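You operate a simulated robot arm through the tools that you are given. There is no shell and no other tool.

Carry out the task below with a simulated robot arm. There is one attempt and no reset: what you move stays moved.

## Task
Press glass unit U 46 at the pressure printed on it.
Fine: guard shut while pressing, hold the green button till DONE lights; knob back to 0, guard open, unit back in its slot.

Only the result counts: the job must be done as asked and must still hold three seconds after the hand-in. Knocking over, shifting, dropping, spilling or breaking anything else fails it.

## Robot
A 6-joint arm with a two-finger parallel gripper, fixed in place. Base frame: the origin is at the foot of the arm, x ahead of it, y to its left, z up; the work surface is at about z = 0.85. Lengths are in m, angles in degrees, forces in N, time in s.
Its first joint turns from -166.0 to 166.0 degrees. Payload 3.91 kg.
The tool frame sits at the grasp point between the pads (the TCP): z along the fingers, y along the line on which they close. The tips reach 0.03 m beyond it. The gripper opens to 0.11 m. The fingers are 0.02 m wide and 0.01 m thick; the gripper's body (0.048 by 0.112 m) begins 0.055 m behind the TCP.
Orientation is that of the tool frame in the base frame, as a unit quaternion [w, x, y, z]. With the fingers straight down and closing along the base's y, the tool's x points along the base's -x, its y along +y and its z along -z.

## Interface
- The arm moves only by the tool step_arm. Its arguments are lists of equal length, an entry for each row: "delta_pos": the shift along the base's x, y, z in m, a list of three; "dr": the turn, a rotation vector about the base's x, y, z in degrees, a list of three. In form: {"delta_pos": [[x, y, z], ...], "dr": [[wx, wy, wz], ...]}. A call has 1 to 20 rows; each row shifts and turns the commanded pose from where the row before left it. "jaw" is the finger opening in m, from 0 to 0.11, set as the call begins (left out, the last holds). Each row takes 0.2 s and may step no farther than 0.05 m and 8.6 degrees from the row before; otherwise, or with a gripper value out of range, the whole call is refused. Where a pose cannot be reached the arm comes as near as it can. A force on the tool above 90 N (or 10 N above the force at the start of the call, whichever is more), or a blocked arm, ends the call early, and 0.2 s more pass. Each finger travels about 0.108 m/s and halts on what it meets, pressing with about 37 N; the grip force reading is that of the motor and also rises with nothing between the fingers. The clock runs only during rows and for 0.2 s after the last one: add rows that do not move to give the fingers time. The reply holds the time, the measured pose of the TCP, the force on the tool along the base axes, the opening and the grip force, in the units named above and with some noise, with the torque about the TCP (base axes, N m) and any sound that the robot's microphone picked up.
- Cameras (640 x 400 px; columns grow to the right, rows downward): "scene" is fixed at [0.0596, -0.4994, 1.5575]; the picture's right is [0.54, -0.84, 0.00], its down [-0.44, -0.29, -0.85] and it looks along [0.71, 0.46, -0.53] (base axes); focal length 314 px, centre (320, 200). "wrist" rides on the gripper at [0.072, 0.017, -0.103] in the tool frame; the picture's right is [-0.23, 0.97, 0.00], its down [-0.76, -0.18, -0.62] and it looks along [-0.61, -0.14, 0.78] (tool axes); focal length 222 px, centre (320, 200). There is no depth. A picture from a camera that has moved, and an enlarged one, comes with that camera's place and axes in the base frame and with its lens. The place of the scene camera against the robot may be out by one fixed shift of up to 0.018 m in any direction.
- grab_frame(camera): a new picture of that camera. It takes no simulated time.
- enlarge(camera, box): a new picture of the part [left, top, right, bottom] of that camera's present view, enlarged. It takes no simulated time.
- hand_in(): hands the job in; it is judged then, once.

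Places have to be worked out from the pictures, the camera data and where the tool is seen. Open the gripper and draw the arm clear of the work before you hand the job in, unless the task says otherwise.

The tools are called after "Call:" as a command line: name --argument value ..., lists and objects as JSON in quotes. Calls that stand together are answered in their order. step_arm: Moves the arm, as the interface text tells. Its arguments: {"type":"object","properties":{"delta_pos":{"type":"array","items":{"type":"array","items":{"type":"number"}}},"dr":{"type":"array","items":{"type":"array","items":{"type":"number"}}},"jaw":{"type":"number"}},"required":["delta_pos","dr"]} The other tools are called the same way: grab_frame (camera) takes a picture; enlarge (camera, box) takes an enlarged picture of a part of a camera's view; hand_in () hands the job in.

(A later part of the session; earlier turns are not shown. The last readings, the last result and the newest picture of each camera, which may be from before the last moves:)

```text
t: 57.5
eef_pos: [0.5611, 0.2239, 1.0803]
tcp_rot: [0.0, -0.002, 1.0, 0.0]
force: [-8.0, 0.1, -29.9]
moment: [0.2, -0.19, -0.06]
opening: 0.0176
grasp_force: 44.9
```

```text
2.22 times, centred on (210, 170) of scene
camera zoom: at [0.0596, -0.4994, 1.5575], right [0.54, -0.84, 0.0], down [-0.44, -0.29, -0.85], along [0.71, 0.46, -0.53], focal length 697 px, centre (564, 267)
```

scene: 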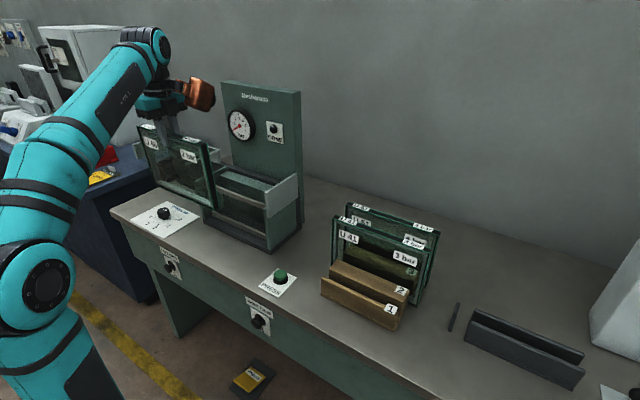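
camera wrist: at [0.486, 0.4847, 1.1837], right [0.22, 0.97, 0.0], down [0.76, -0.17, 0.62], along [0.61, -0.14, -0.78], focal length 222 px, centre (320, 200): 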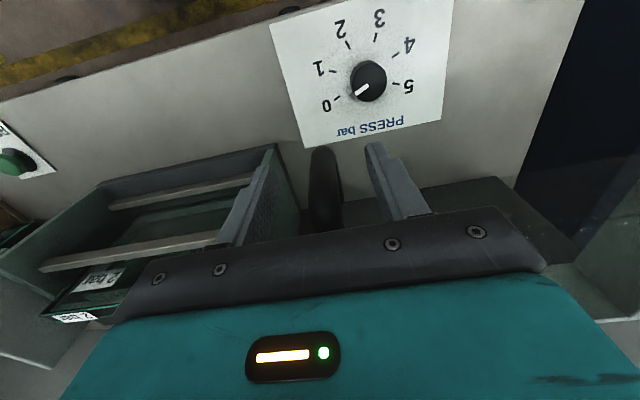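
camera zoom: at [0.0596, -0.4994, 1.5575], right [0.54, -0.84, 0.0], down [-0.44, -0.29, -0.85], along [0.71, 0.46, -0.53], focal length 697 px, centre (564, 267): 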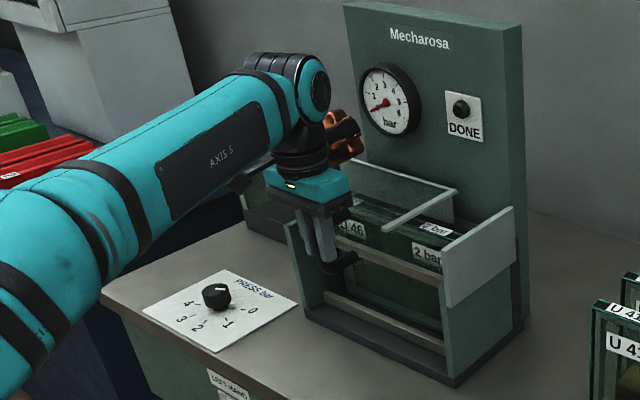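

The guard is mostly across, but Fz has built up to -30 N, so its path drops slightly against my line. I'll relax 2 mm down and 1 mm back, then continue gently.

Call:
step_arm --delta_pos '[[-0.001, 0, -0.002], [0, -0.01, 0], [0, -0.015, 0], [0, -0.015, 0], [0, -0.01, 0], [0, 0, 0]]' --dr '[[0, 0, 0], [0, 0, 0], [0, 0, 0], [0, 0, 0], [0, 0, 0], [0, 0, 0]]'

Call:
enlarge --camera "scene" --box '[180, 120, 310, 240]'

```text
t: 59.0
eef_pos: [0.5576, 0.1738, 1.0792]
tcp_rot: [0.0, -0.001, 1.0, 0.0]
force: [23.8, 0.4, 23.1]
moment: [0.07, -0.34, 0.0]
opening: 0.0175
grasp_force: 45.2
```

```text
3.33 times, centred on (245, 180) of scene
camera zoom: at [0.0596, -0.4994, 1.5575], right [0.54, -0.84, 0.0], down [-0.44, -0.29, -0.85], along [0.71, 0.46, -0.53], focal length 1046 px, centre (570, 267)
```

zoom: 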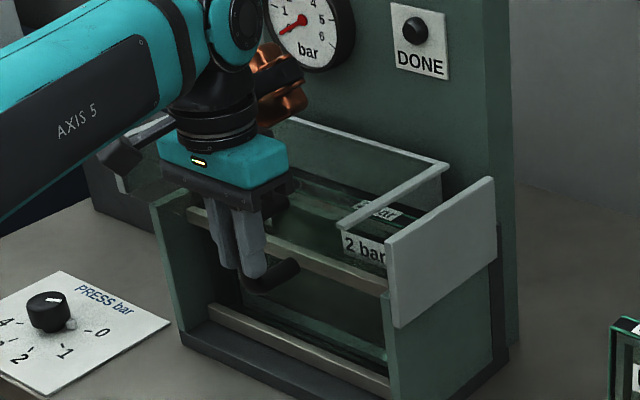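

That was slightly overcorrected, so I'll split the difference and push on toward the stop plate.

Call:
step_arm --delta_pos '[[0.0007, 0, 0.001], [0, -0.01, 0], [0, -0.01, 0], [0, -0.01, 0], [0, 0, 0]]' --dr '[[0, 0, 0], [0, 0, 0], [0, 0, 0], [0, 0, 0], [0, 0, 0]]'

Call:
enlarge --camera "scene" --box '[180, 120, 310, 240]'

```text
t: 60.1
eef_pos: [0.5577, 0.1432, 1.0794]
tcp_rot: [-0.001, -0.002, 1.0, -0.001]
force: [-17.9, -0.9, -9.2]
moment: [0.26, 1.26, 0.0]
opening: 0.0175
grasp_force: 45.2
```

```text
3.33 times, centred on (245, 180) of scene
camera zoom: at [0.0596, -0.4994, 1.5575], right [0.54, -0.84, 0.0], down [-0.44, -0.29, -0.85], along [0.71, 0.46, -0.53], focal length 1046 px, centre (570, 267)
```

zoom: 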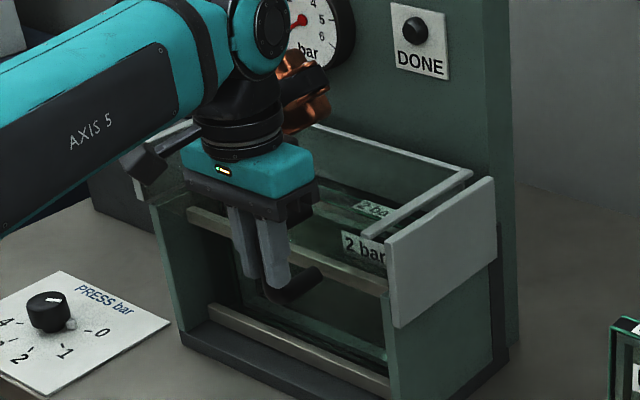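

There's about a 2 cm gap left to the stop plate. I'll keep going until it seats.

Call:
step_arm --delta_pos '[[-0.0004, -0.006, -0.0003], [0, -0.006, 0], [0, -0.006, 0], [0, 0, 0]]' --dr '[[0, 0, 0], [0, 0, 0], [0, 0, 0], [0, 0, 0]]'

Call:
enlarge --camera "scene" --box '[180, 120, 310, 240]'

```text
t: 61.1
eef_pos: [0.5579, 0.1303, 1.0794]
tcp_rot: [0.0, -0.002, 1.0, -0.001]
force: [-18.2, 55.3, -13.5]
moment: [0.34, -0.03, 0.5]
opening: 0.0178
grasp_force: 44.9
```

```text
3.33 times, centred on (245, 180) of scene
camera zoom: at [0.0596, -0.4994, 1.5575], right [0.54, -0.84, 0.0], down [-0.44, -0.29, -0.85], along [0.71, 0.46, -0.53], focal length 1046 px, centre (570, 267)
```

zoom: 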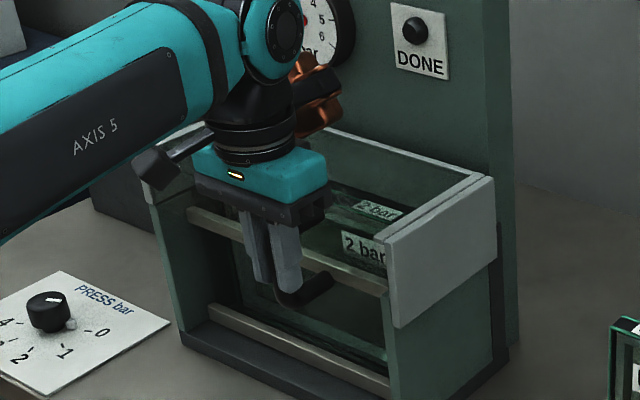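

Fy = 55 N and the cross-bar meets the stop plate, so the guard is shut. I'll release and rise.

Call:
step_arm --delta_pos '[[0, 0, 0], [0, 0, 0], [0, 0, 0], [0, 0, 0.02], [0, 0, 0.03], [0, 0, 0.03], [-0.02, 0, 0.03], [0, 0, 0]]' --dr '[[0, 0, 0], [0, 0, 0], [0, 0, 0], [0, 0, 0], [0, 0, 0], [0, 0, 0], [0, 0, 0], [0, 0, 0]]' --jaw 0.06

Call:
enlarge --camera "scene" --box '[150, 90, 320, 260]'

Call:
grab_frame --camera "wrist"

```text
t: 63.0
eef_pos: [0.5384, 0.1261, 1.1899]
tcp_rot: [0.0, -0.002, 1.0, 0.0]
force: [0.4, 0.1, 0.1]
moment: [0.0, 0.03, 0.0]
opening: 0.06
grasp_force: 0.0
```

```text
2.35 times, centred on (235, 175) of scene
camera zoom: at [0.0596, -0.4994, 1.5575], right [0.54, -0.84, 0.0], down [-0.44, -0.29, -0.85], along [0.71, 0.46, -0.53], focal length 738 px, centre (520, 259)
```

zoom: 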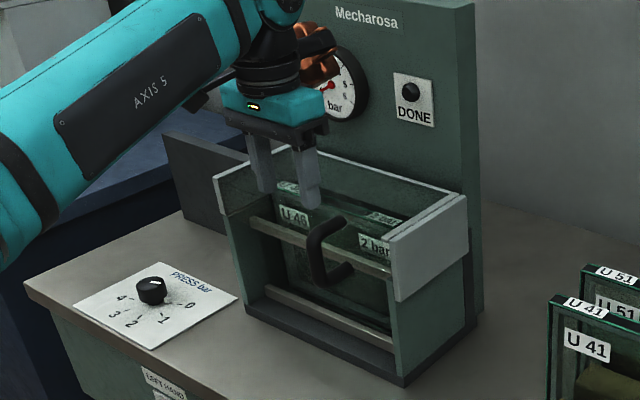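

```text
taken
camera wrist: at [0.4654, 0.1422, 1.2933], right [0.22, 0.97, 0.0], down [0.76, -0.18, 0.62], along [0.61, -0.14, -0.78], focal length 222 px, centre (320, 200)
```

wrist: 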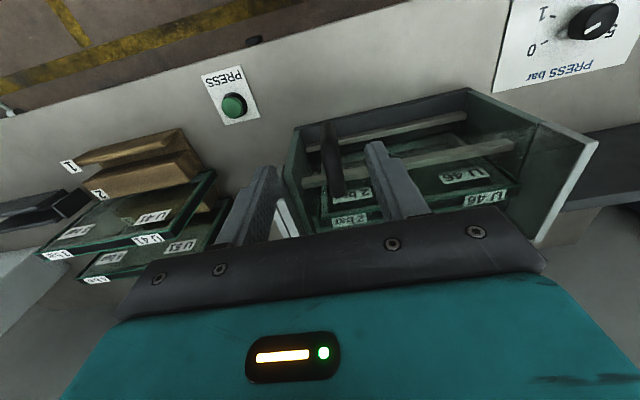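

The guard is shut. Next is the knob: I'll move above it while yawing to +90°, so the fingers straddle it clear of its pointer nub, and take a close view.

Call:
step_arm --delta_pos '[[0, 0.04, 0], [0, 0.04, 0], [0, 0.04, 0], [0, 0.04, 0], [0, 0.04, 0], [0.005, 0.04, 0], [0.005, 0.04, 0], [0.005, 0.04, 0], [0.003, 0.04, 0], [0, 0.035, 0], [0, 0.01, -0.03], [0, 0, -0.03], [0, 0, -0.03], [0, 0, 0]]' --dr '[[0, 0, 8], [0, 0, 8], [0, 0, 8], [0, 0, 8], [0, 0, 8], [0, 0, 8], [0, 0, 8], [0, 0, 8], [0, 0, 8], [0, 0, 8], [0, 0, 8], [0, 0, 2], [0, 0, 0], [0, 0, 0]]' --jaw 0.09

Call:
grab_frame --camera "wrist"

Call:
grab_frame --camera "scene"

```text
t: 66.0
eef_pos: [0.5567, 0.5318, 1.0989]
tcp_rot: [-0.001, 0.709, -0.706, 0.0]
force: [-0.5, 0.8, 0.0]
moment: [-0.04, 0.01, 0.0]
opening: 0.0903
grasp_force: 0.1
```

```text
taken
camera wrist: at [0.5392, 0.4582, 1.2029], right [-0.97, 0.22, 0.0], down [0.17, 0.76, 0.62], along [0.14, 0.61, -0.78], focal length 222 px, centre (320, 200)
```

wrist: 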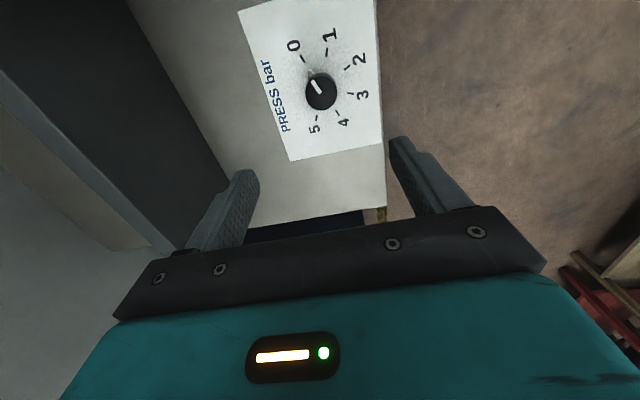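

```text
taken
```

scene: 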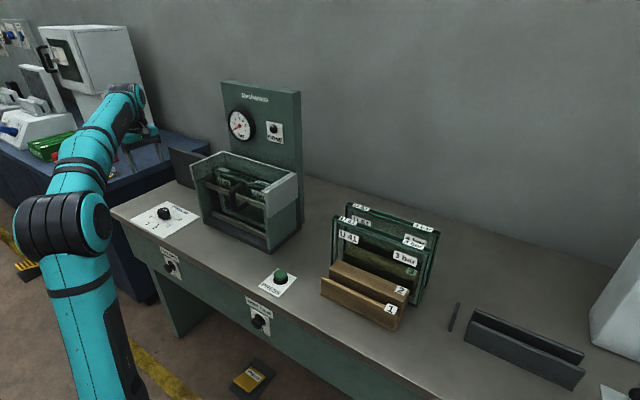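

Call:
enlarge --camera "wrist" --box '[240, 20, 400, 160]'

```text
2.86 times, centred on (320, 90) of wrist
camera zoom: at [0.5392, 0.4582, 1.2029], right [-0.97, 0.22, 0.0], down [0.17, 0.76, 0.62], along [0.14, 0.61, -0.78], focal length 635 px, centre (320, 514)
```

zoom: 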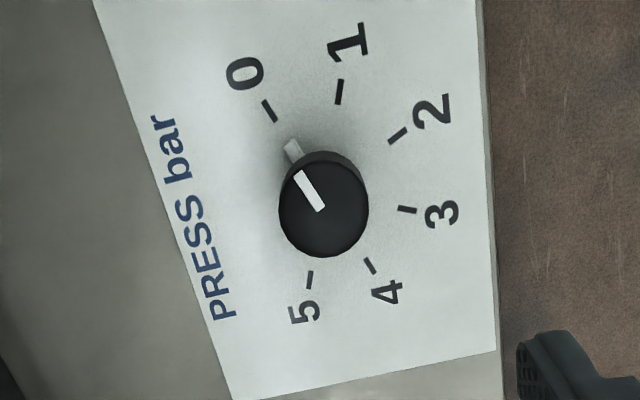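

The knob centre is (0.5555, 0.531), its top is at z≈0.886 and its radius is about 0.021. I'll descend with the jaw at 0.07.

Call:
step_arm --delta_pos '[[-0.001, -0.001, -0.03], [0, 0, -0.03], [0, 0, -0.03], [0, 0, -0.03], [0, 0, -0.03], [0, 0, -0.02], [0, 0, -0.02], [0, 0, -0.015], [0, 0, 0]]' --dr '[[0, 0, 0], [0, 0, 0], [0, 0, 0], [0, 0, 0], [0, 0, 0], [0, 0, 0], [0, 0, 0], [0, 0, 0], [0, 0, 0]]' --jaw 0.07

Call:
grab_frame --camera "wrist"

Call:
enlarge --camera "scene" --box '[100, 140, 260, 270]'

```text
t: 68.0
eef_pos: [0.5559, 0.5302, 0.8927]
tcp_rot: [0.0, 0.708, -0.706, 0.0]
force: [0.0, 0.0, -0.1]
moment: [-0.05, -0.04, 0.0]
opening: 0.0702
grasp_force: 0.0
```

```text
taken
camera wrist: at [0.5382, 0.4574, 0.9978], right [-0.97, 0.22, 0.0], down [0.18, 0.76, 0.62], along [0.14, 0.61, -0.78], focal length 222 px, centre (320, 200)
```

wrist: 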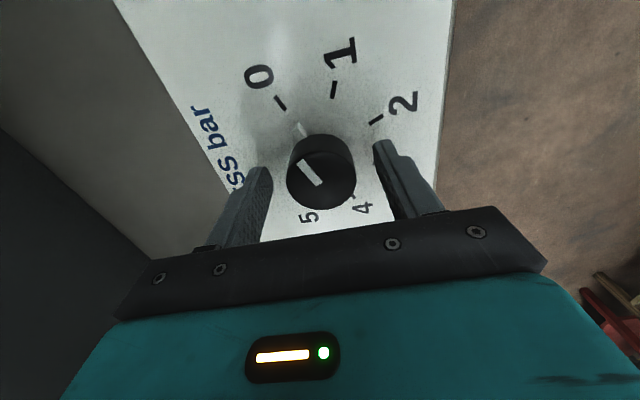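

```text
3.08 times, centred on (180, 205) of scene
camera zoom: at [0.0596, -0.4994, 1.5575], right [0.54, -0.84, 0.0], down [-0.44, -0.29, -0.85], along [0.71, 0.46, -0.53], focal length 965 px, centre (751, 185)
```

zoom: 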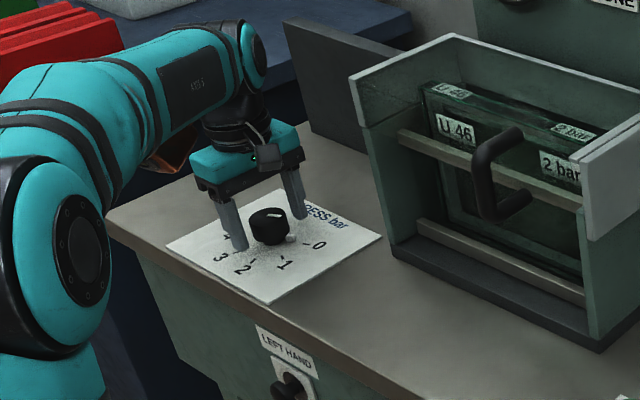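

The knob is centred between the fingers, so I'll close on it.

Call:
step_arm --delta_pos '[[0, 0.0008, 0], [0, 0, 0], [0, 0, 0], [0, 0, 0], [0, 0, 0]]' --dr '[[0, 0, 0], [0, 0, 0], [0, 0, 0], [0, 0, 0], [0, 0, 0]]' --jaw 0.0

Call:
grab_frame --camera "wrist"

```text
t: 69.2
eef_pos: [0.5549, 0.5309, 0.8933]
tcp_rot: [0.0, 0.709, -0.705, 0.0]
force: [-16.8, -6.9, -7.4]
moment: [-0.26, -0.15, -0.01]
opening: 0.0413
grasp_force: 44.9
```

```text
taken
camera wrist: at [0.5374, 0.4579, 0.998], right [-0.97, 0.22, 0.0], down [0.18, 0.76, 0.62], along [0.14, 0.61, -0.78], focal length 222 px, centre (320, 200)
```

wrist: 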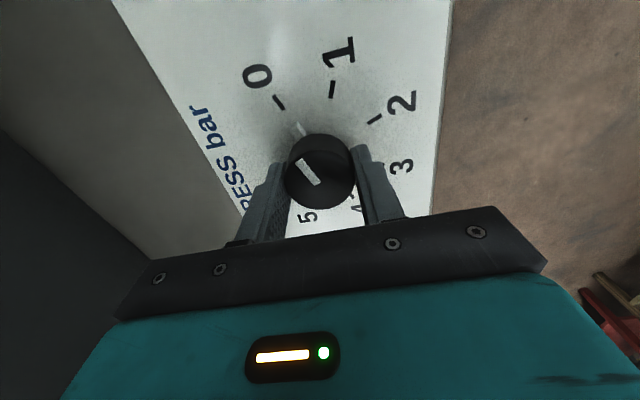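

The knob is gripped. I'll turn it clockwise (negative about z) 45° first and check.

Call:
step_arm --delta_pos '[[-0.0008, -0.0004, 0], [0, 0, 0], [0, 0, 0], [0, 0, 0], [0, 0, 0], [0, 0, 0], [0, 0, 0]]' --dr '[[0, 0, 0], [0, 0, -8], [0, 0, -8], [0, 0, -8], [0, 0, -8], [0, 0, -8], [0, 0, -5]]'

Call:
enlarge --camera "wrist" --box '[220, 0, 440, 220]'

Call:
enlarge --camera "scene" --box '[125, 190, 205, 240]'

```text
t: 70.8
eef_pos: [0.5553, 0.5311, 0.8948]
tcp_rot: [0.0, -0.383, 0.924, 0.0]
force: [9.8, 8.8, -3.2]
moment: [0.45, -0.12, 0.01]
opening: 0.0415
grasp_force: 45.0
```

```text
1.82 times, centred on (330, 110) of wrist
camera zoom: at [0.4914, 0.4907, 0.9979], right [-0.53, 0.85, 0.0], down [0.66, 0.41, 0.62], along [0.53, 0.33, -0.78], focal length 404 px, centre (302, 364)
```

zoom: 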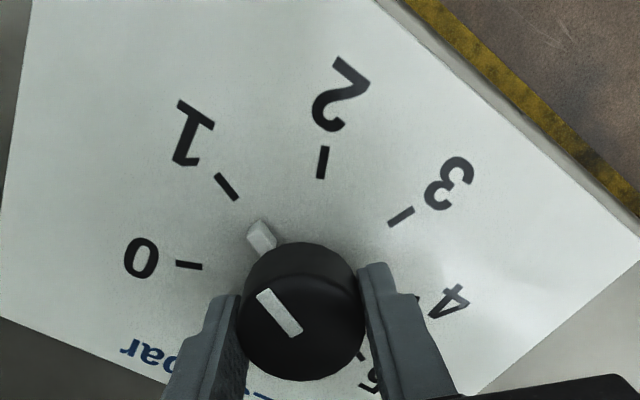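

```text
8.00 times, centred on (165, 215) of scene
camera zoom: at [0.0596, -0.4994, 1.5575], right [0.54, -0.84, 0.0], down [-0.44, -0.29, -0.85], along [0.71, 0.46, -0.53], focal length 2510 px, centre (1560, 80)
```

zoom: 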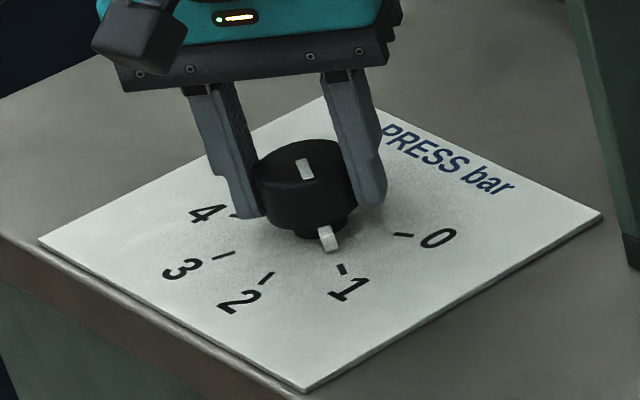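

The pointer is exactly at 1, so turning a further 45° should put it at 2.

Call:
step_arm --delta_pos '[[0, 0, 0], [0, 0, 0], [0, 0, 0], [0, 0, 0], [0, 0, 0], [0, 0, 0], [0, 0, 0]]' --dr '[[0, 0, -8], [0, 0, -8], [0, 0, -8], [0, 0, -8], [0, 0, -8], [0, 0, -5], [0, 0, 0]]'

Call:
enlarge --camera "wrist" --box '[220, 0, 440, 220]'

Call:
enlarge --camera "scene" --box '[125, 190, 205, 240]'

```text
t: 72.3
eef_pos: [0.5555, 0.5312, 0.8947]
tcp_rot: [0.0, -0.001, 1.0, -0.001]
force: [24.2, -1.8, -4.7]
moment: [0.44, -0.75, 0.05]
opening: 0.0414
grasp_force: 45.4
```

```text
1.82 times, centred on (330, 110) of wrist
camera zoom: at [0.4825, 0.5463, 0.998], right [0.23, 0.97, 0.0], down [0.76, -0.18, 0.62], along [0.61, -0.14, -0.78], focal length 404 px, centre (302, 364)
```

zoom: 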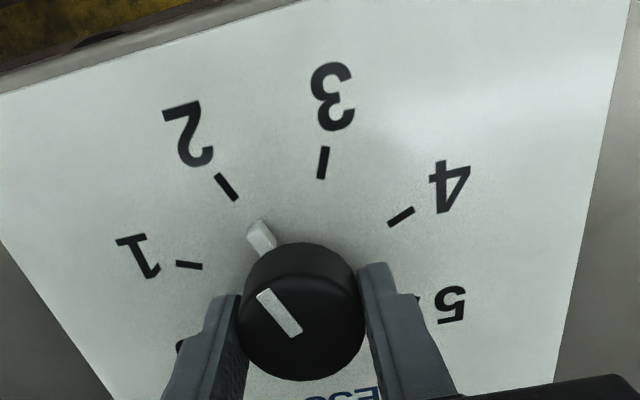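

```text
8.00 times, centred on (165, 215) of scene
camera zoom: at [0.0596, -0.4994, 1.5575], right [0.54, -0.84, 0.0], down [-0.44, -0.29, -0.85], along [0.71, 0.46, -0.53], focal length 2510 px, centre (1560, 80)
```

zoom: 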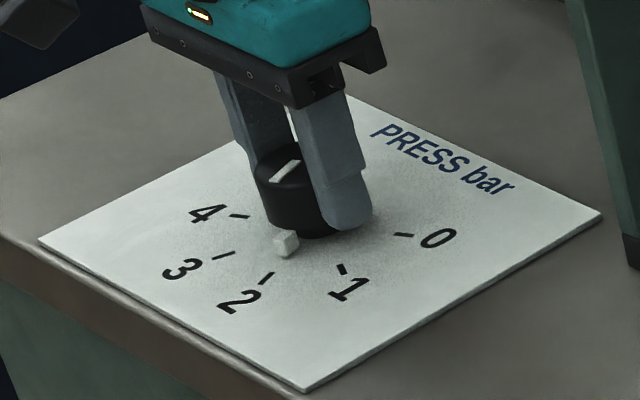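

The pointer is aligned with 2. I'll release, rise, and check the knob stays there.

Call:
step_arm --delta_pos '[[0, 0, 0], [0, 0, 0], [0, 0, 0.02], [0, 0, 0.03], [0, 0, 0.04], [0, 0, 0.04], [0, 0, 0.04], [0, 0, 0]]' --dr '[[0, 0, 0], [0, 0, 0], [0, 0, 0], [0, 0, 0], [0, 0, 0], [0, 0, 0], [0, 0, 0], [0, 0, 0]]' --jaw 0.07

Call:
enlarge --camera "wrist" --box '[220, 0, 440, 220]'

Call:
enlarge --camera "scene" --box '[125, 80, 305, 240]'

```text
t: 74.2
eef_pos: [0.5548, 0.5307, 1.0657]
tcp_rot: [0.0, -0.001, 1.0, 0.0]
force: [-0.1, -0.8, 0.5]
moment: [0.04, 0.02, 0.01]
opening: 0.07
grasp_force: 0.1
```

```text
1.82 times, centred on (330, 110) of wrist
camera zoom: at [0.481, 0.5466, 1.1689], right [0.22, 0.97, 0.0], down [0.76, -0.17, 0.62], along [0.61, -0.14, -0.78], focal length 404 px, centre (302, 364)
```

zoom: 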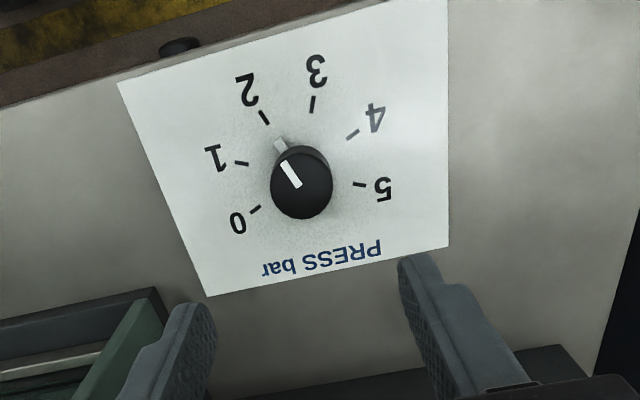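

```text
2.50 times, centred on (215, 160) of scene
camera zoom: at [0.0596, -0.4994, 1.5575], right [0.54, -0.84, 0.0], down [-0.44, -0.29, -0.85], along [0.71, 0.46, -0.53], focal length 784 px, centre (582, 300)
```

zoom: 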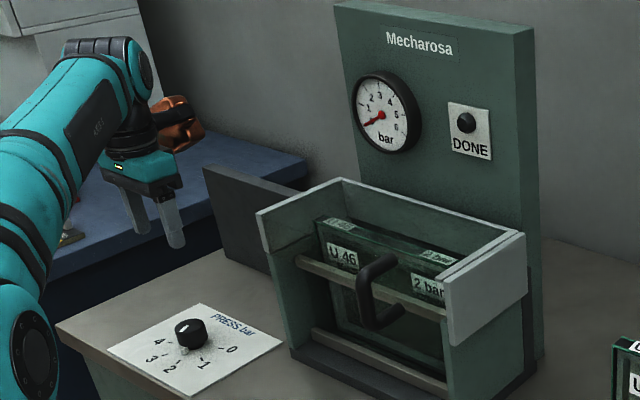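

The knob stays at 2 and the guard is shut. Now the green button: I'll go over it via a safe height with the jaw closed, yawed about -24° to keep the attachment clear of the chamber.

Call:
step_arm --delta_pos '[[0, 0, 0.04], [0, 0, 0.04], [-0.005, -0.03, 0.03], [-0.01, -0.04, 0.02], [0, -0.045, 0], [0, -0.045, 0], [0, -0.045, 0], [0, -0.045, 0], [0, -0.045, 0], [0, -0.045, 0], [0, -0.045, 0], [0, -0.045, 0], [0, -0.045, 0], [0, -0.045, 0], [0, -0.041, 0], [0, 0, -0.03], [0, 0, -0.04], [0, 0, -0.04], [0, 0, 0]]' --dr '[[0, 0, 0], [0, 0, 0], [0, 0, -8], [0, 0, -8], [0, 0, -8], [0, 0, 0], [0, 0, 0], [0, 0, 0], [0, 0, 0], [0, 0, 0], [0, 0, 0], [0, 0, 0], [0, 0, 0], [0, 0, 0], [0, 0, 0], [0, 0, 0], [0, 0, 0], [0, 0, 0], [0, 0, 0]]' --jaw 0.0

Call:
grab_frame --camera "wrist"

Call:
grab_frame --camera "scene"

```text
t: 78.2
eef_pos: [0.5398, -0.0308, 1.0852]
tcp_rot: [0.0, 0.207, 0.978, -0.001]
force: [0.1, -0.1, -0.2]
moment: [-0.03, 0.01, -0.01]
opening: 0.0
grasp_force: 37.1
```

```text
taken
camera wrist: at [0.4797, 0.013, 1.1882], right [0.6, 0.8, 0.0], down [0.62, -0.47, 0.62], along [0.5, -0.38, -0.78], focal length 222 px, centre (320, 200)
```

wrist: 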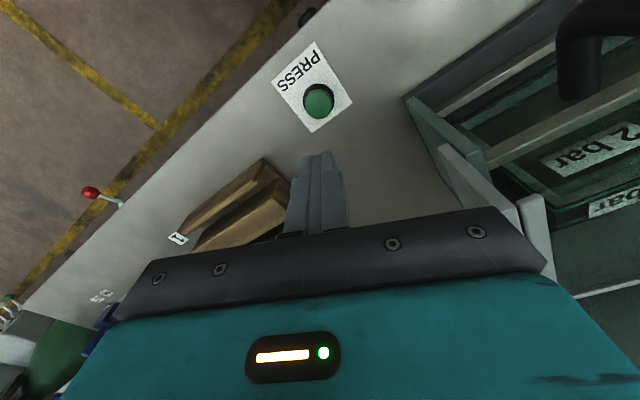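

```text
taken
```

scene: 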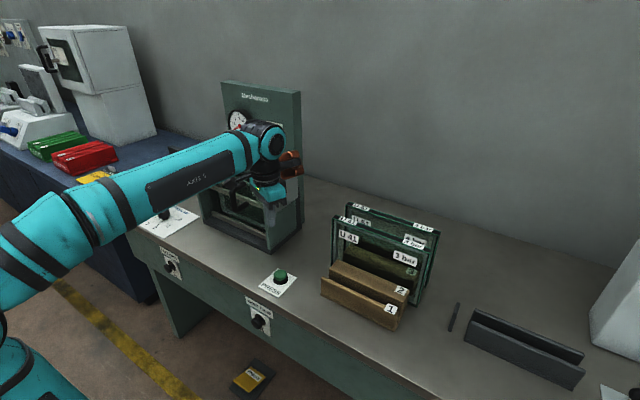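

Call:
enlarge --camera "wrist" --box '[260, 30, 380, 150]'

Call:
enlarge --camera "scene" --box '[250, 250, 310, 310]'

```text
3.33 times, centred on (320, 90) of wrist
camera zoom: at [0.4797, 0.013, 1.1882], right [0.6, 0.8, 0.0], down [0.62, -0.47, 0.62], along [0.5, -0.38, -0.78], focal length 740 px, centre (320, 567)
```

zoom: 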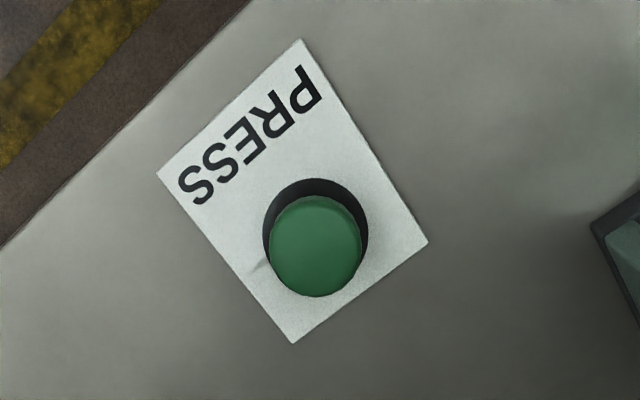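

```text
6.67 times, centred on (280, 280) of scene
camera zoom: at [0.0596, -0.4994, 1.5575], right [0.54, -0.84, 0.0], down [-0.44, -0.29, -0.85], along [0.71, 0.46, -0.53], focal length 2091 px, centre (587, -333)
```

zoom: 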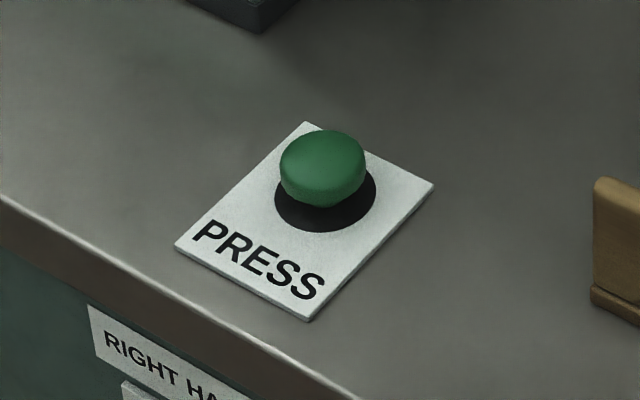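

The button centre is at about (0.547, -0.041) with its top at z≈0.875. I'll move over it and down to just above it.

Call:
step_arm --delta_pos '[[0.0072, -0.0102, 0], [0, 0, -0.04], [0, 0, -0.04], [0, 0, -0.04], [0, 0, -0.035], [0, 0, 0]]' --dr '[[0, 0, 0], [0, 0, 0], [0, 0, 0], [0, 0, 0], [0, 0, 0], [0, 0, 0]]'

Call:
enlarge --camera "wrist" --box '[240, 80, 400, 240]'

Call:
enlarge --camera "scene" --box '[230, 190, 350, 310]'

```text
t: 79.5
eef_pos: [0.5472, -0.0398, 0.93]
tcp_rot: [0.0, 0.206, 0.978, 0.0]
force: [0.2, 0.6, 0.2]
moment: [-0.03, 0.02, 0.0]
opening: 0.0001
grasp_force: 37.1
```

```text
2.50 times, centred on (320, 160) of wrist
camera zoom: at [0.4871, 0.0032, 1.0332], right [0.6, 0.8, 0.0], down [0.63, -0.47, 0.62], along [0.5, -0.37, -0.78], focal length 555 px, centre (320, 300)
```

zoom: 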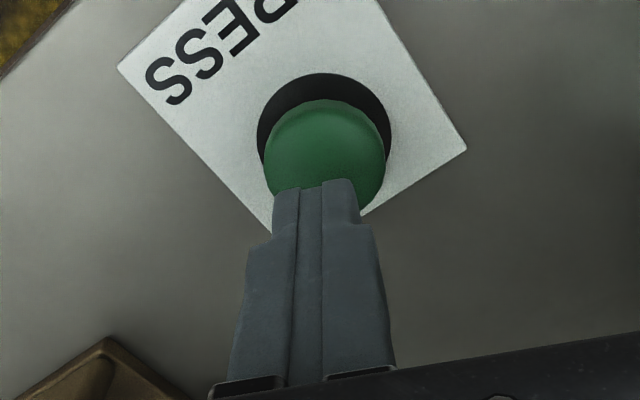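

```text
3.33 times, centred on (290, 250) of scene
camera zoom: at [0.0596, -0.4994, 1.5575], right [0.54, -0.84, 0.0], down [-0.44, -0.29, -0.85], along [0.71, 0.46, -0.53], focal length 1046 px, centre (420, 33)
```

zoom: 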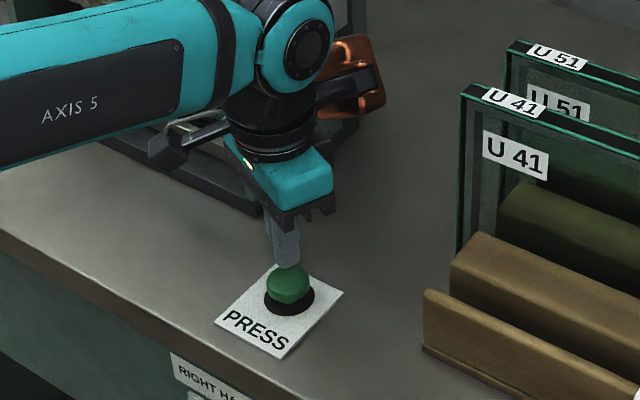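

The tips are centred over the button. I'll lower gently until the button reacts.

Call:
step_arm --delta_pos '[[0, 0, -0.006], [0, 0, -0.004], [0, 0, -0.004], [0, 0, -0.004], [0, 0, 0]]' --dr '[[0, 0, 0], [0, 0, 0], [0, 0, 0], [0, 0, 0], [0, 0, 0]]'

Call:
enlarge --camera "scene" --box '[210, 80, 310, 160]'

```text
t: 80.8
eef_pos: [0.5482, -0.0415, 0.9119]
tcp_rot: [-0.001, 0.205, 0.979, 0.001]
force: [-0.4, -0.4, 0.2]
moment: [0.01, 0.02, 0.02]
opening: 0.0
grasp_force: 36.8
```

```text
5.00 times, centred on (260, 120) of scene
camera zoom: at [0.0596, -0.4994, 1.5575], right [0.54, -0.84, 0.0], down [-0.44, -0.29, -0.85], along [0.71, 0.46, -0.53], focal length 1569 px, centre (620, 600)
```

zoom: 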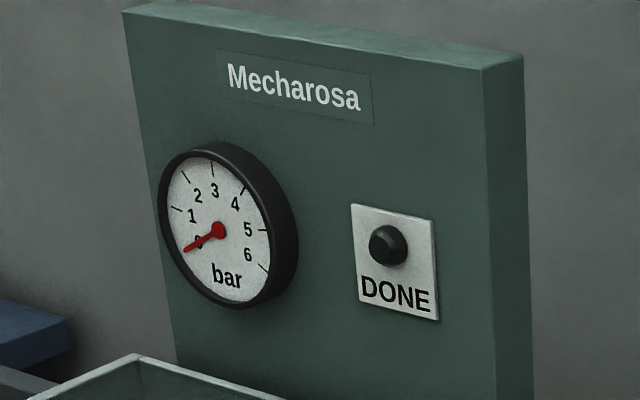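

Contact hasn't happened at z 0.912, and the gauge and lamp are in clear view. I'll continue in 2–3 mm steps.

Call:
step_arm --delta_pos '[[0, 0, -0.003], [0, 0, -0.003], [0, 0, -0.002], [0, 0, 0]]' --dr '[[0, 0, 0], [0, 0, 0], [0, 0, 0], [0, 0, 0]]'

Call:
enlarge --camera "scene" --box '[210, 80, 310, 160]'

```text
t: 81.8
eef_pos: [0.5469, -0.041, 0.9022]
tcp_rot: [0.0, 0.206, 0.978, 0.0]
force: [-0.2, -0.6, 2.9]
moment: [0.02, 0.0, -0.01]
opening: 0.0001
grasp_force: 36.5
heard: click
```

```text
5.00 times, centred on (260, 120) of scene
camera zoom: at [0.0596, -0.4994, 1.5575], right [0.54, -0.84, 0.0], down [-0.44, -0.29, -0.85], along [0.71, 0.46, -0.53], focal length 1569 px, centre (620, 600)
```

zoom: 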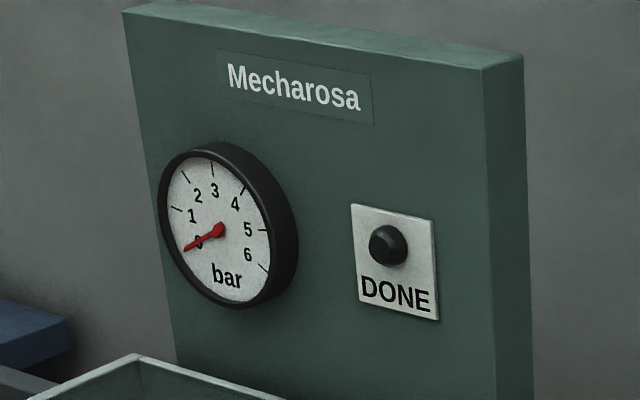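

I heard a click. I'll press 1 mm further and hold while watching the gauge.

Call:
step_arm --delta_pos '[[0, 0, -0.001], [0, 0, 0], [0, 0, 0], [0, 0, 0]]' --dr '[[0, 0, 0], [0, 0, 0], [0, 0, 0], [0, 0, 0]]'

Call:
enlarge --camera "scene" --box '[190, 80, 310, 240]'

```text
t: 82.8
eef_pos: [0.5465, -0.0412, 0.9011]
tcp_rot: [0.0, 0.206, 0.979, -0.001]
force: [-0.5, 0.7, 1.6]
moment: [0.01, 0.02, 0.05]
opening: 0.0
grasp_force: 37.4
```

```text
2.50 times, centred on (250, 160) of scene
camera zoom: at [0.0596, -0.4994, 1.5575], right [0.54, -0.84, 0.0], down [-0.44, -0.29, -0.85], along [0.71, 0.46, -0.53], focal length 784 px, centre (495, 300)
```

zoom: 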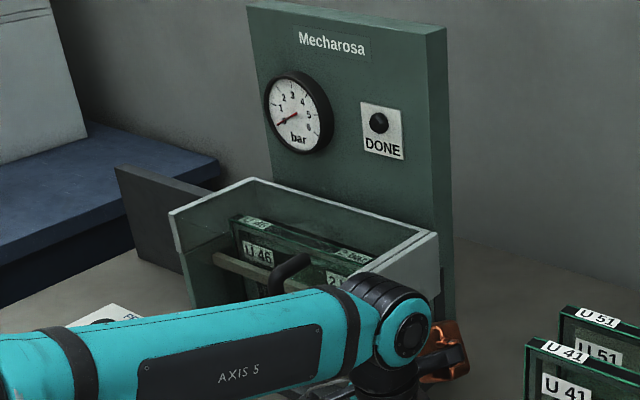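

Call:
step_arm --delta_pos '[[0, 0, -0.0015], [0, 0, 0], [0, 0, 0]]' --dr '[[0, 0, 0], [0, 0, 0], [0, 0, 0]]'

Call:
enlarge --camera "scene" --box '[210, 80, 310, 160]'

Call:
enlarge --camera "wrist" --box '[240, 80, 400, 240]'

```text
t: 83.5
eef_pos: [0.5467, -0.0396, 0.9002]
tcp_rot: [0.0, 0.206, 0.979, 0.0]
force: [-0.3, 2.0, 3.6]
moment: [0.06, 0.0, -0.01]
opening: 0.0001
grasp_force: 37.4
```

```text
5.00 times, centred on (260, 120) of scene
camera zoom: at [0.0596, -0.4994, 1.5575], right [0.54, -0.84, 0.0], down [-0.44, -0.29, -0.85], along [0.71, 0.46, -0.53], focal length 1569 px, centre (620, 600)
```

zoom: 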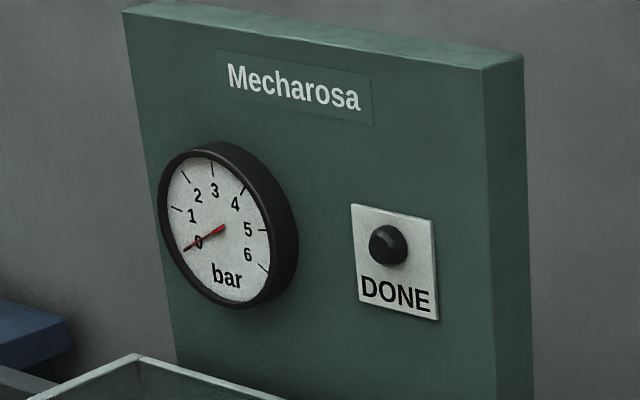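

```text
2.50 times, centred on (320, 160) of wrist
camera zoom: at [0.4868, 0.0031, 1.0049], right [0.6, 0.8, 0.0], down [0.63, -0.47, 0.62], along [0.5, -0.38, -0.78], focal length 555 px, centre (320, 300)
```

zoom: 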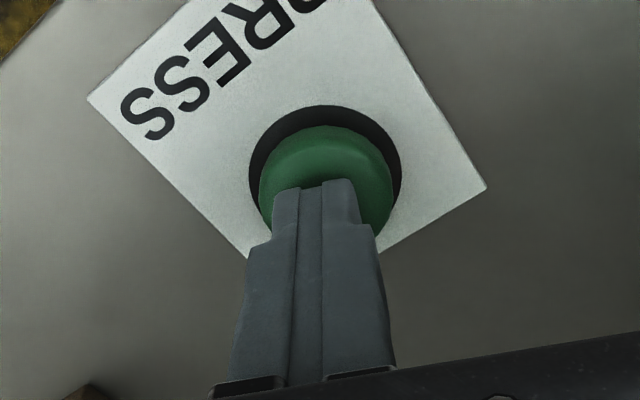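

The needle is changing slightly. I'll press a little further and hold longer.

Call:
step_arm --delta_pos '[[0, 0, -0.0015], [0, 0, 0], [0, 0, 0], [0, 0, 0], [0, 0, 0], [0, 0, 0]]' --dr '[[0, 0, 0], [0, 0, 0], [0, 0, 0], [0, 0, 0], [0, 0, 0], [0, 0, 0]]'

Call:
enlarge --camera "scene" --box '[210, 80, 310, 160]'

Call:
enlarge --camera "scene" --box '[190, 130, 310, 240]'

```text
t: 85.0
eef_pos: [0.5468, -0.0402, 0.8999]
tcp_rot: [0.0, 0.207, 0.978, -0.001]
force: [4.1, 1.5, 16.2]
moment: [0.08, -0.13, -0.02]
opening: 0.0003
grasp_force: 36.7
```

```text
5.00 times, centred on (260, 120) of scene
camera zoom: at [0.0596, -0.4994, 1.5575], right [0.54, -0.84, 0.0], down [-0.44, -0.29, -0.85], along [0.71, 0.46, -0.53], focal length 1569 px, centre (620, 600)
```

zoom: 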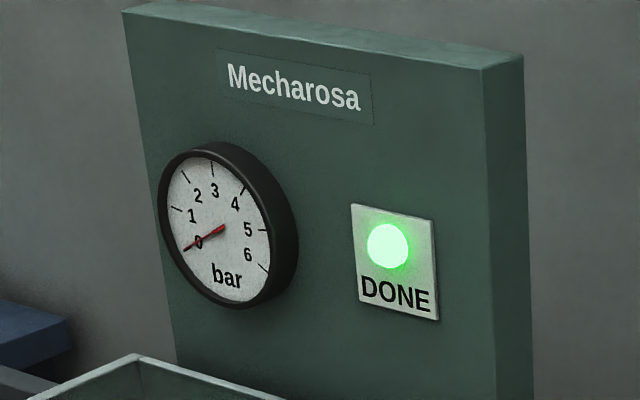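

```text
3.64 times, centred on (250, 185) of scene
camera zoom: at [0.0596, -0.4994, 1.5575], right [0.54, -0.84, 0.0], down [-0.44, -0.29, -0.85], along [0.71, 0.46, -0.53], focal length 1141 px, centre (574, 254)
```

zoom: 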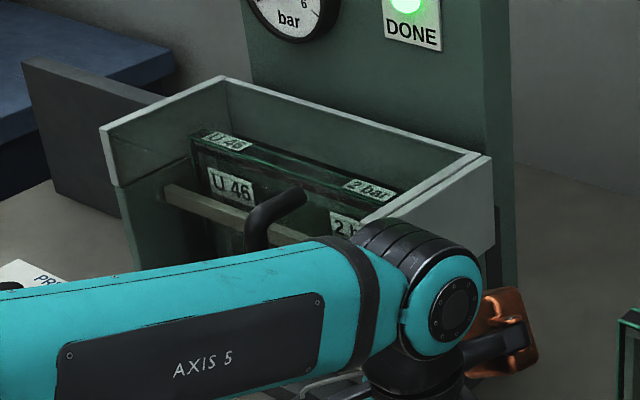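

DONE is lit. I'll release the button by going straight up and check the lamp and gauge.

Call:
step_arm --delta_pos '[[0, 0, 0.01], [0, 0, 0.03], [0, 0, 0.04], [0, 0, 0.04], [0, 0, 0.04], [0, 0, 0]]' --dr '[[0, 0, 0], [0, 0, 0], [0, 0, 0], [0, 0, 0], [0, 0, 0], [0, 0, 0]]'

Call:
enlarge --camera "scene" --box '[210, 80, 310, 160]'

Call:
grab_frame --camera "scene"

```text
t: 86.3
eef_pos: [0.5457, -0.0413, 1.0596]
tcp_rot: [-0.001, 0.206, 0.979, 0.0]
force: [-0.4, 0.9, -0.4]
moment: [-0.02, 0.01, 0.02]
opening: 0.0
grasp_force: 36.7
```

```text
5.00 times, centred on (260, 120) of scene
camera zoom: at [0.0596, -0.4994, 1.5575], right [0.54, -0.84, 0.0], down [-0.44, -0.29, -0.85], along [0.71, 0.46, -0.53], focal length 1569 px, centre (620, 600)
```

zoom: 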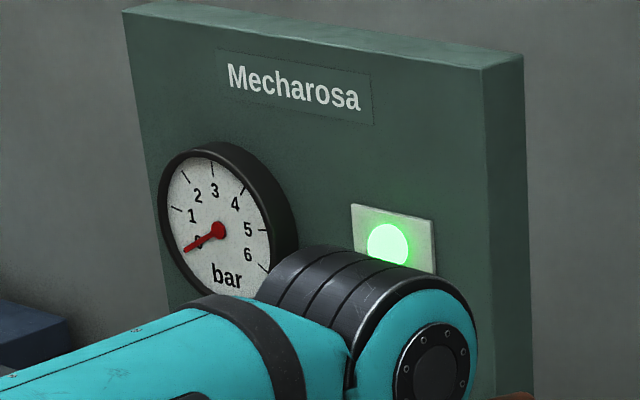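

```text
taken
```

scene: 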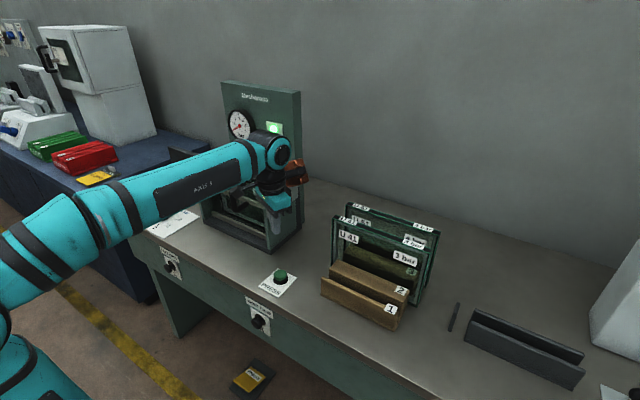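

DONE stays lit and the needle moved back on release. Now I'll return the knob to 0, going back over it at yaw 0 with the jaw open.

Call:
step_arm --delta_pos '[[0, 0, 0.04], [0, 0, 0.04], [0, 0.01, 0.04], [0, 0.045, 0.02], [0, 0.045, 0], [0, 0.045, 0], [0, 0.045, 0], [0, 0.045, 0], [0, 0.045, 0], [0, 0.045, 0], [0, 0.045, 0], [0, 0.045, 0], [0, 0.045, 0], [0.005, 0.045, 0], [0.005, 0.045, 0], [0, 0.0224, -0.03], [0, 0, -0.04], [0, 0, -0.04], [0, 0, 0]]' --dr '[[0, 0, 0], [0, 0, 0], [0, 0, 8], [0, 0, 8], [0, 0, 8], [0, 0, 0], [0, 0, 0], [0, 0, 0], [0, 0, 0], [0, 0, 0], [0, 0, 0], [0, 0, 0], [0, 0, 0], [0, 0, 0], [0, 0, 0], [0, 0, 0], [0, 0, 0], [0, 0, 0], [0, 0, 0]]' --jaw 0.07

Call:
enlarge --camera "wrist" --box '[220, 0, 440, 220]'

```text
t: 90.3
eef_pos: [0.5565, 0.5328, 1.09]
tcp_rot: [0.001, -0.002, 1.0, 0.0]
force: [0.0, -0.4, -0.3]
moment: [0.0, 0.0, 0.0]
opening: 0.0701
grasp_force: 0.1
```

```text
1.82 times, centred on (330, 110) of wrist
camera zoom: at [0.4829, 0.5482, 1.1927], right [0.22, 0.97, 0.0], down [0.76, -0.17, 0.62], along [0.61, -0.14, -0.78], focal length 404 px, centre (302, 364)
```

zoom: 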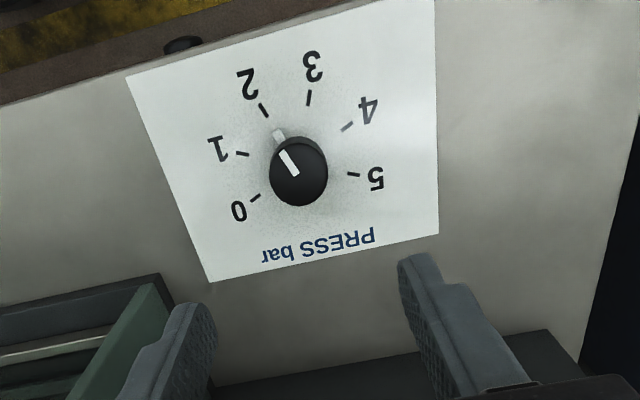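

Call:
step_arm --delta_pos '[[-0.0006, -0.0017, -0.03], [0, 0, -0.04], [0, 0, -0.04], [0, 0, -0.04], [0, 0, -0.03], [0, 0, -0.016], [0, 0, 0]]' --dr '[[0, 0, 0], [0, 0, 0], [0, 0, 0], [0, 0, 0], [0, 0, 0], [0, 0, 0], [0, 0, 0]]'

Call:
step_arm --delta_pos '[[0, 0, 0], [0, 0, 0], [0, 0, 0], [0, 0, 0], [0, 0, 0]]' --dr '[[0, 0, 0], [0, 0, 0], [0, 0, 0], [0, 0, 0], [0, 0, 0]]' --jaw 0.0

Call:
enlarge --camera "wrist" --box '[220, 0, 440, 220]'

```text
t: 92.0
eef_pos: [0.5559, 0.5305, 0.8931]
tcp_rot: [0.0, -0.001, 1.0, 0.0]
force: [-0.4, -0.4, -0.3]
moment: [-0.01, 0.0, 0.0]
opening: 0.0701
grasp_force: 0.1
```

```text
t: 93.2
eef_pos: [0.5554, 0.5302, 0.8928]
tcp_rot: [0.001, -0.002, 1.0, -0.001]
force: [-2.7, -9.0, -5.4]
moment: [0.4, -0.33, 0.01]
opening: 0.0413
grasp_force: 44.8
```

```text
1.82 times, centred on (330, 110) of wrist
camera zoom: at [0.4826, 0.5461, 0.9968], right [0.22, 0.97, 0.0], down [0.76, -0.17, 0.62], along [0.61, -0.14, -0.78], focal length 404 px, centre (302, 364)
```

zoom: 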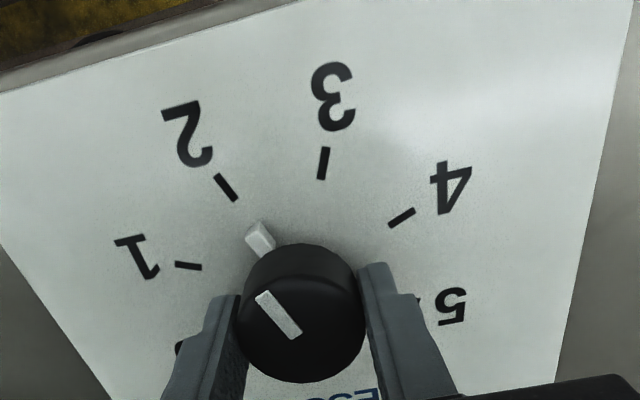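

The knob is gripped. I'll turn it +90° (counter-clockwise) back to 0.

Call:
step_arm --delta_pos '[[0, 0, 0], [0, 0, 0], [0, 0, 0], [0, 0, 0], [0, 0, 0], [0, 0, 0], [0, 0, 0], [0, 0, 0], [0, 0, 0], [0, 0, 0], [0, 0, 0], [0, 0, 0], [0, 0, 0]]' --dr '[[0, 0, 8], [0, 0, 8], [0, 0, 8], [0, 0, 8], [0, 0, 8], [0, 0, 8], [0, 0, 8], [0, 0, 8], [0, 0, 8], [0, 0, 8], [0, 0, 8], [0, 0, 2], [0, 0, 0]]'

Call:
enlarge --camera "wrist" --box '[220, 0, 440, 220]'

Call:
enlarge --camera "scene" --box '[125, 190, 205, 240]'

```text
t: 96.0
eef_pos: [0.5556, 0.5312, 0.8935]
tcp_rot: [0.0, 0.708, -0.706, 0.0]
force: [-52.3, 22.0, -23.1]
moment: [0.56, -0.19, -0.02]
opening: 0.0416
grasp_force: 45.6
```

```text
1.82 times, centred on (330, 110) of wrist
camera zoom: at [0.5375, 0.458, 0.9969], right [-0.97, 0.22, 0.0], down [0.17, 0.76, 0.62], along [0.14, 0.61, -0.78], focal length 404 px, centre (302, 364)
```

zoom: 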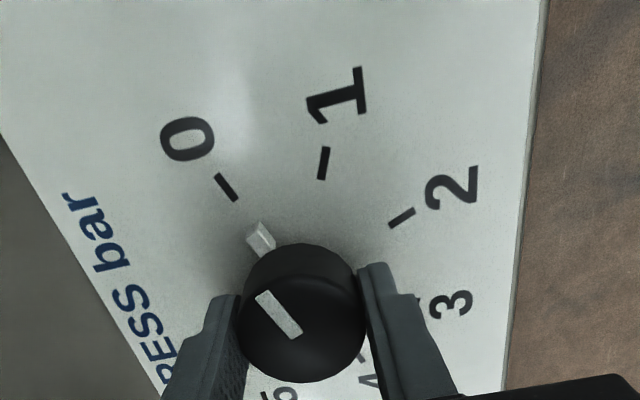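

```text
8.00 times, centred on (165, 215) of scene
camera zoom: at [0.0596, -0.4994, 1.5575], right [0.54, -0.84, 0.0], down [-0.44, -0.29, -0.85], along [0.71, 0.46, -0.53], focal length 2510 px, centre (1560, 80)
```

zoom: 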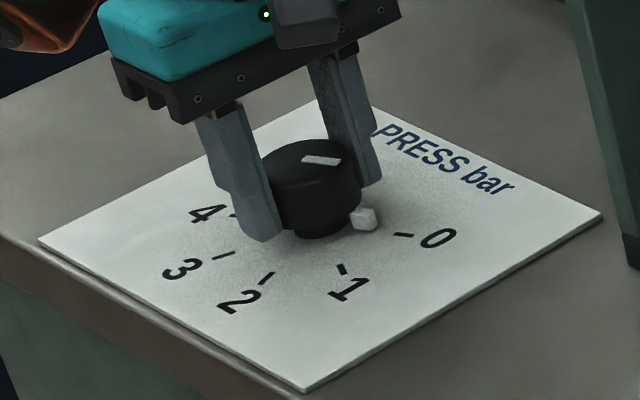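

The pointer is back at 0. I'll release, rise and verify.

Call:
step_arm --delta_pos '[[0, 0, 0], [0, 0, 0], [0, 0, 0.02], [0, 0, 0.03], [0, 0, 0.04], [0, 0, 0.04], [0, 0, 0.04], [0, 0, 0.03], [0, 0, 0]]' --dr '[[0, 0, 0], [0, 0, 0], [0, 0, 0], [0, 0, 0], [0, 0, 0], [0, 0, 0], [0, 0, 0], [0, 0, 0], [0, 0, 0]]' --jaw 0.07

Call:
enlarge --camera "wrist" --box '[240, 20, 400, 160]'

```text
t: 98.0
eef_pos: [0.5576, 0.5299, 1.0917]
tcp_rot: [0.0, 0.708, -0.706, 0.0]
force: [-1.0, -0.3, -0.6]
moment: [0.02, -0.02, -0.04]
opening: 0.07
grasp_force: 0.1
```

```text
2.86 times, centred on (320, 90) of wrist
camera zoom: at [0.5397, 0.4563, 1.1968], right [-0.97, 0.22, 0.0], down [0.18, 0.76, 0.62], along [0.14, 0.61, -0.78], focal length 635 px, centre (320, 514)
```

zoom: 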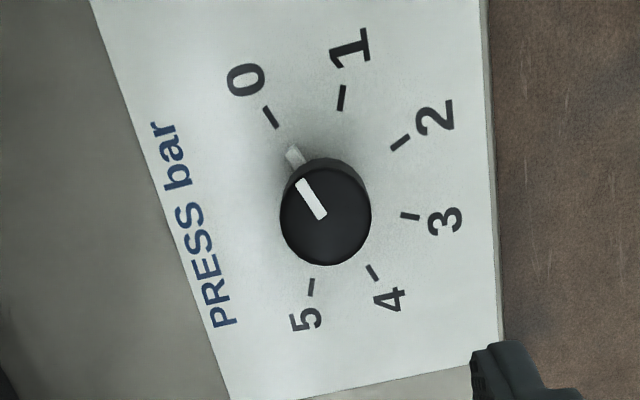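

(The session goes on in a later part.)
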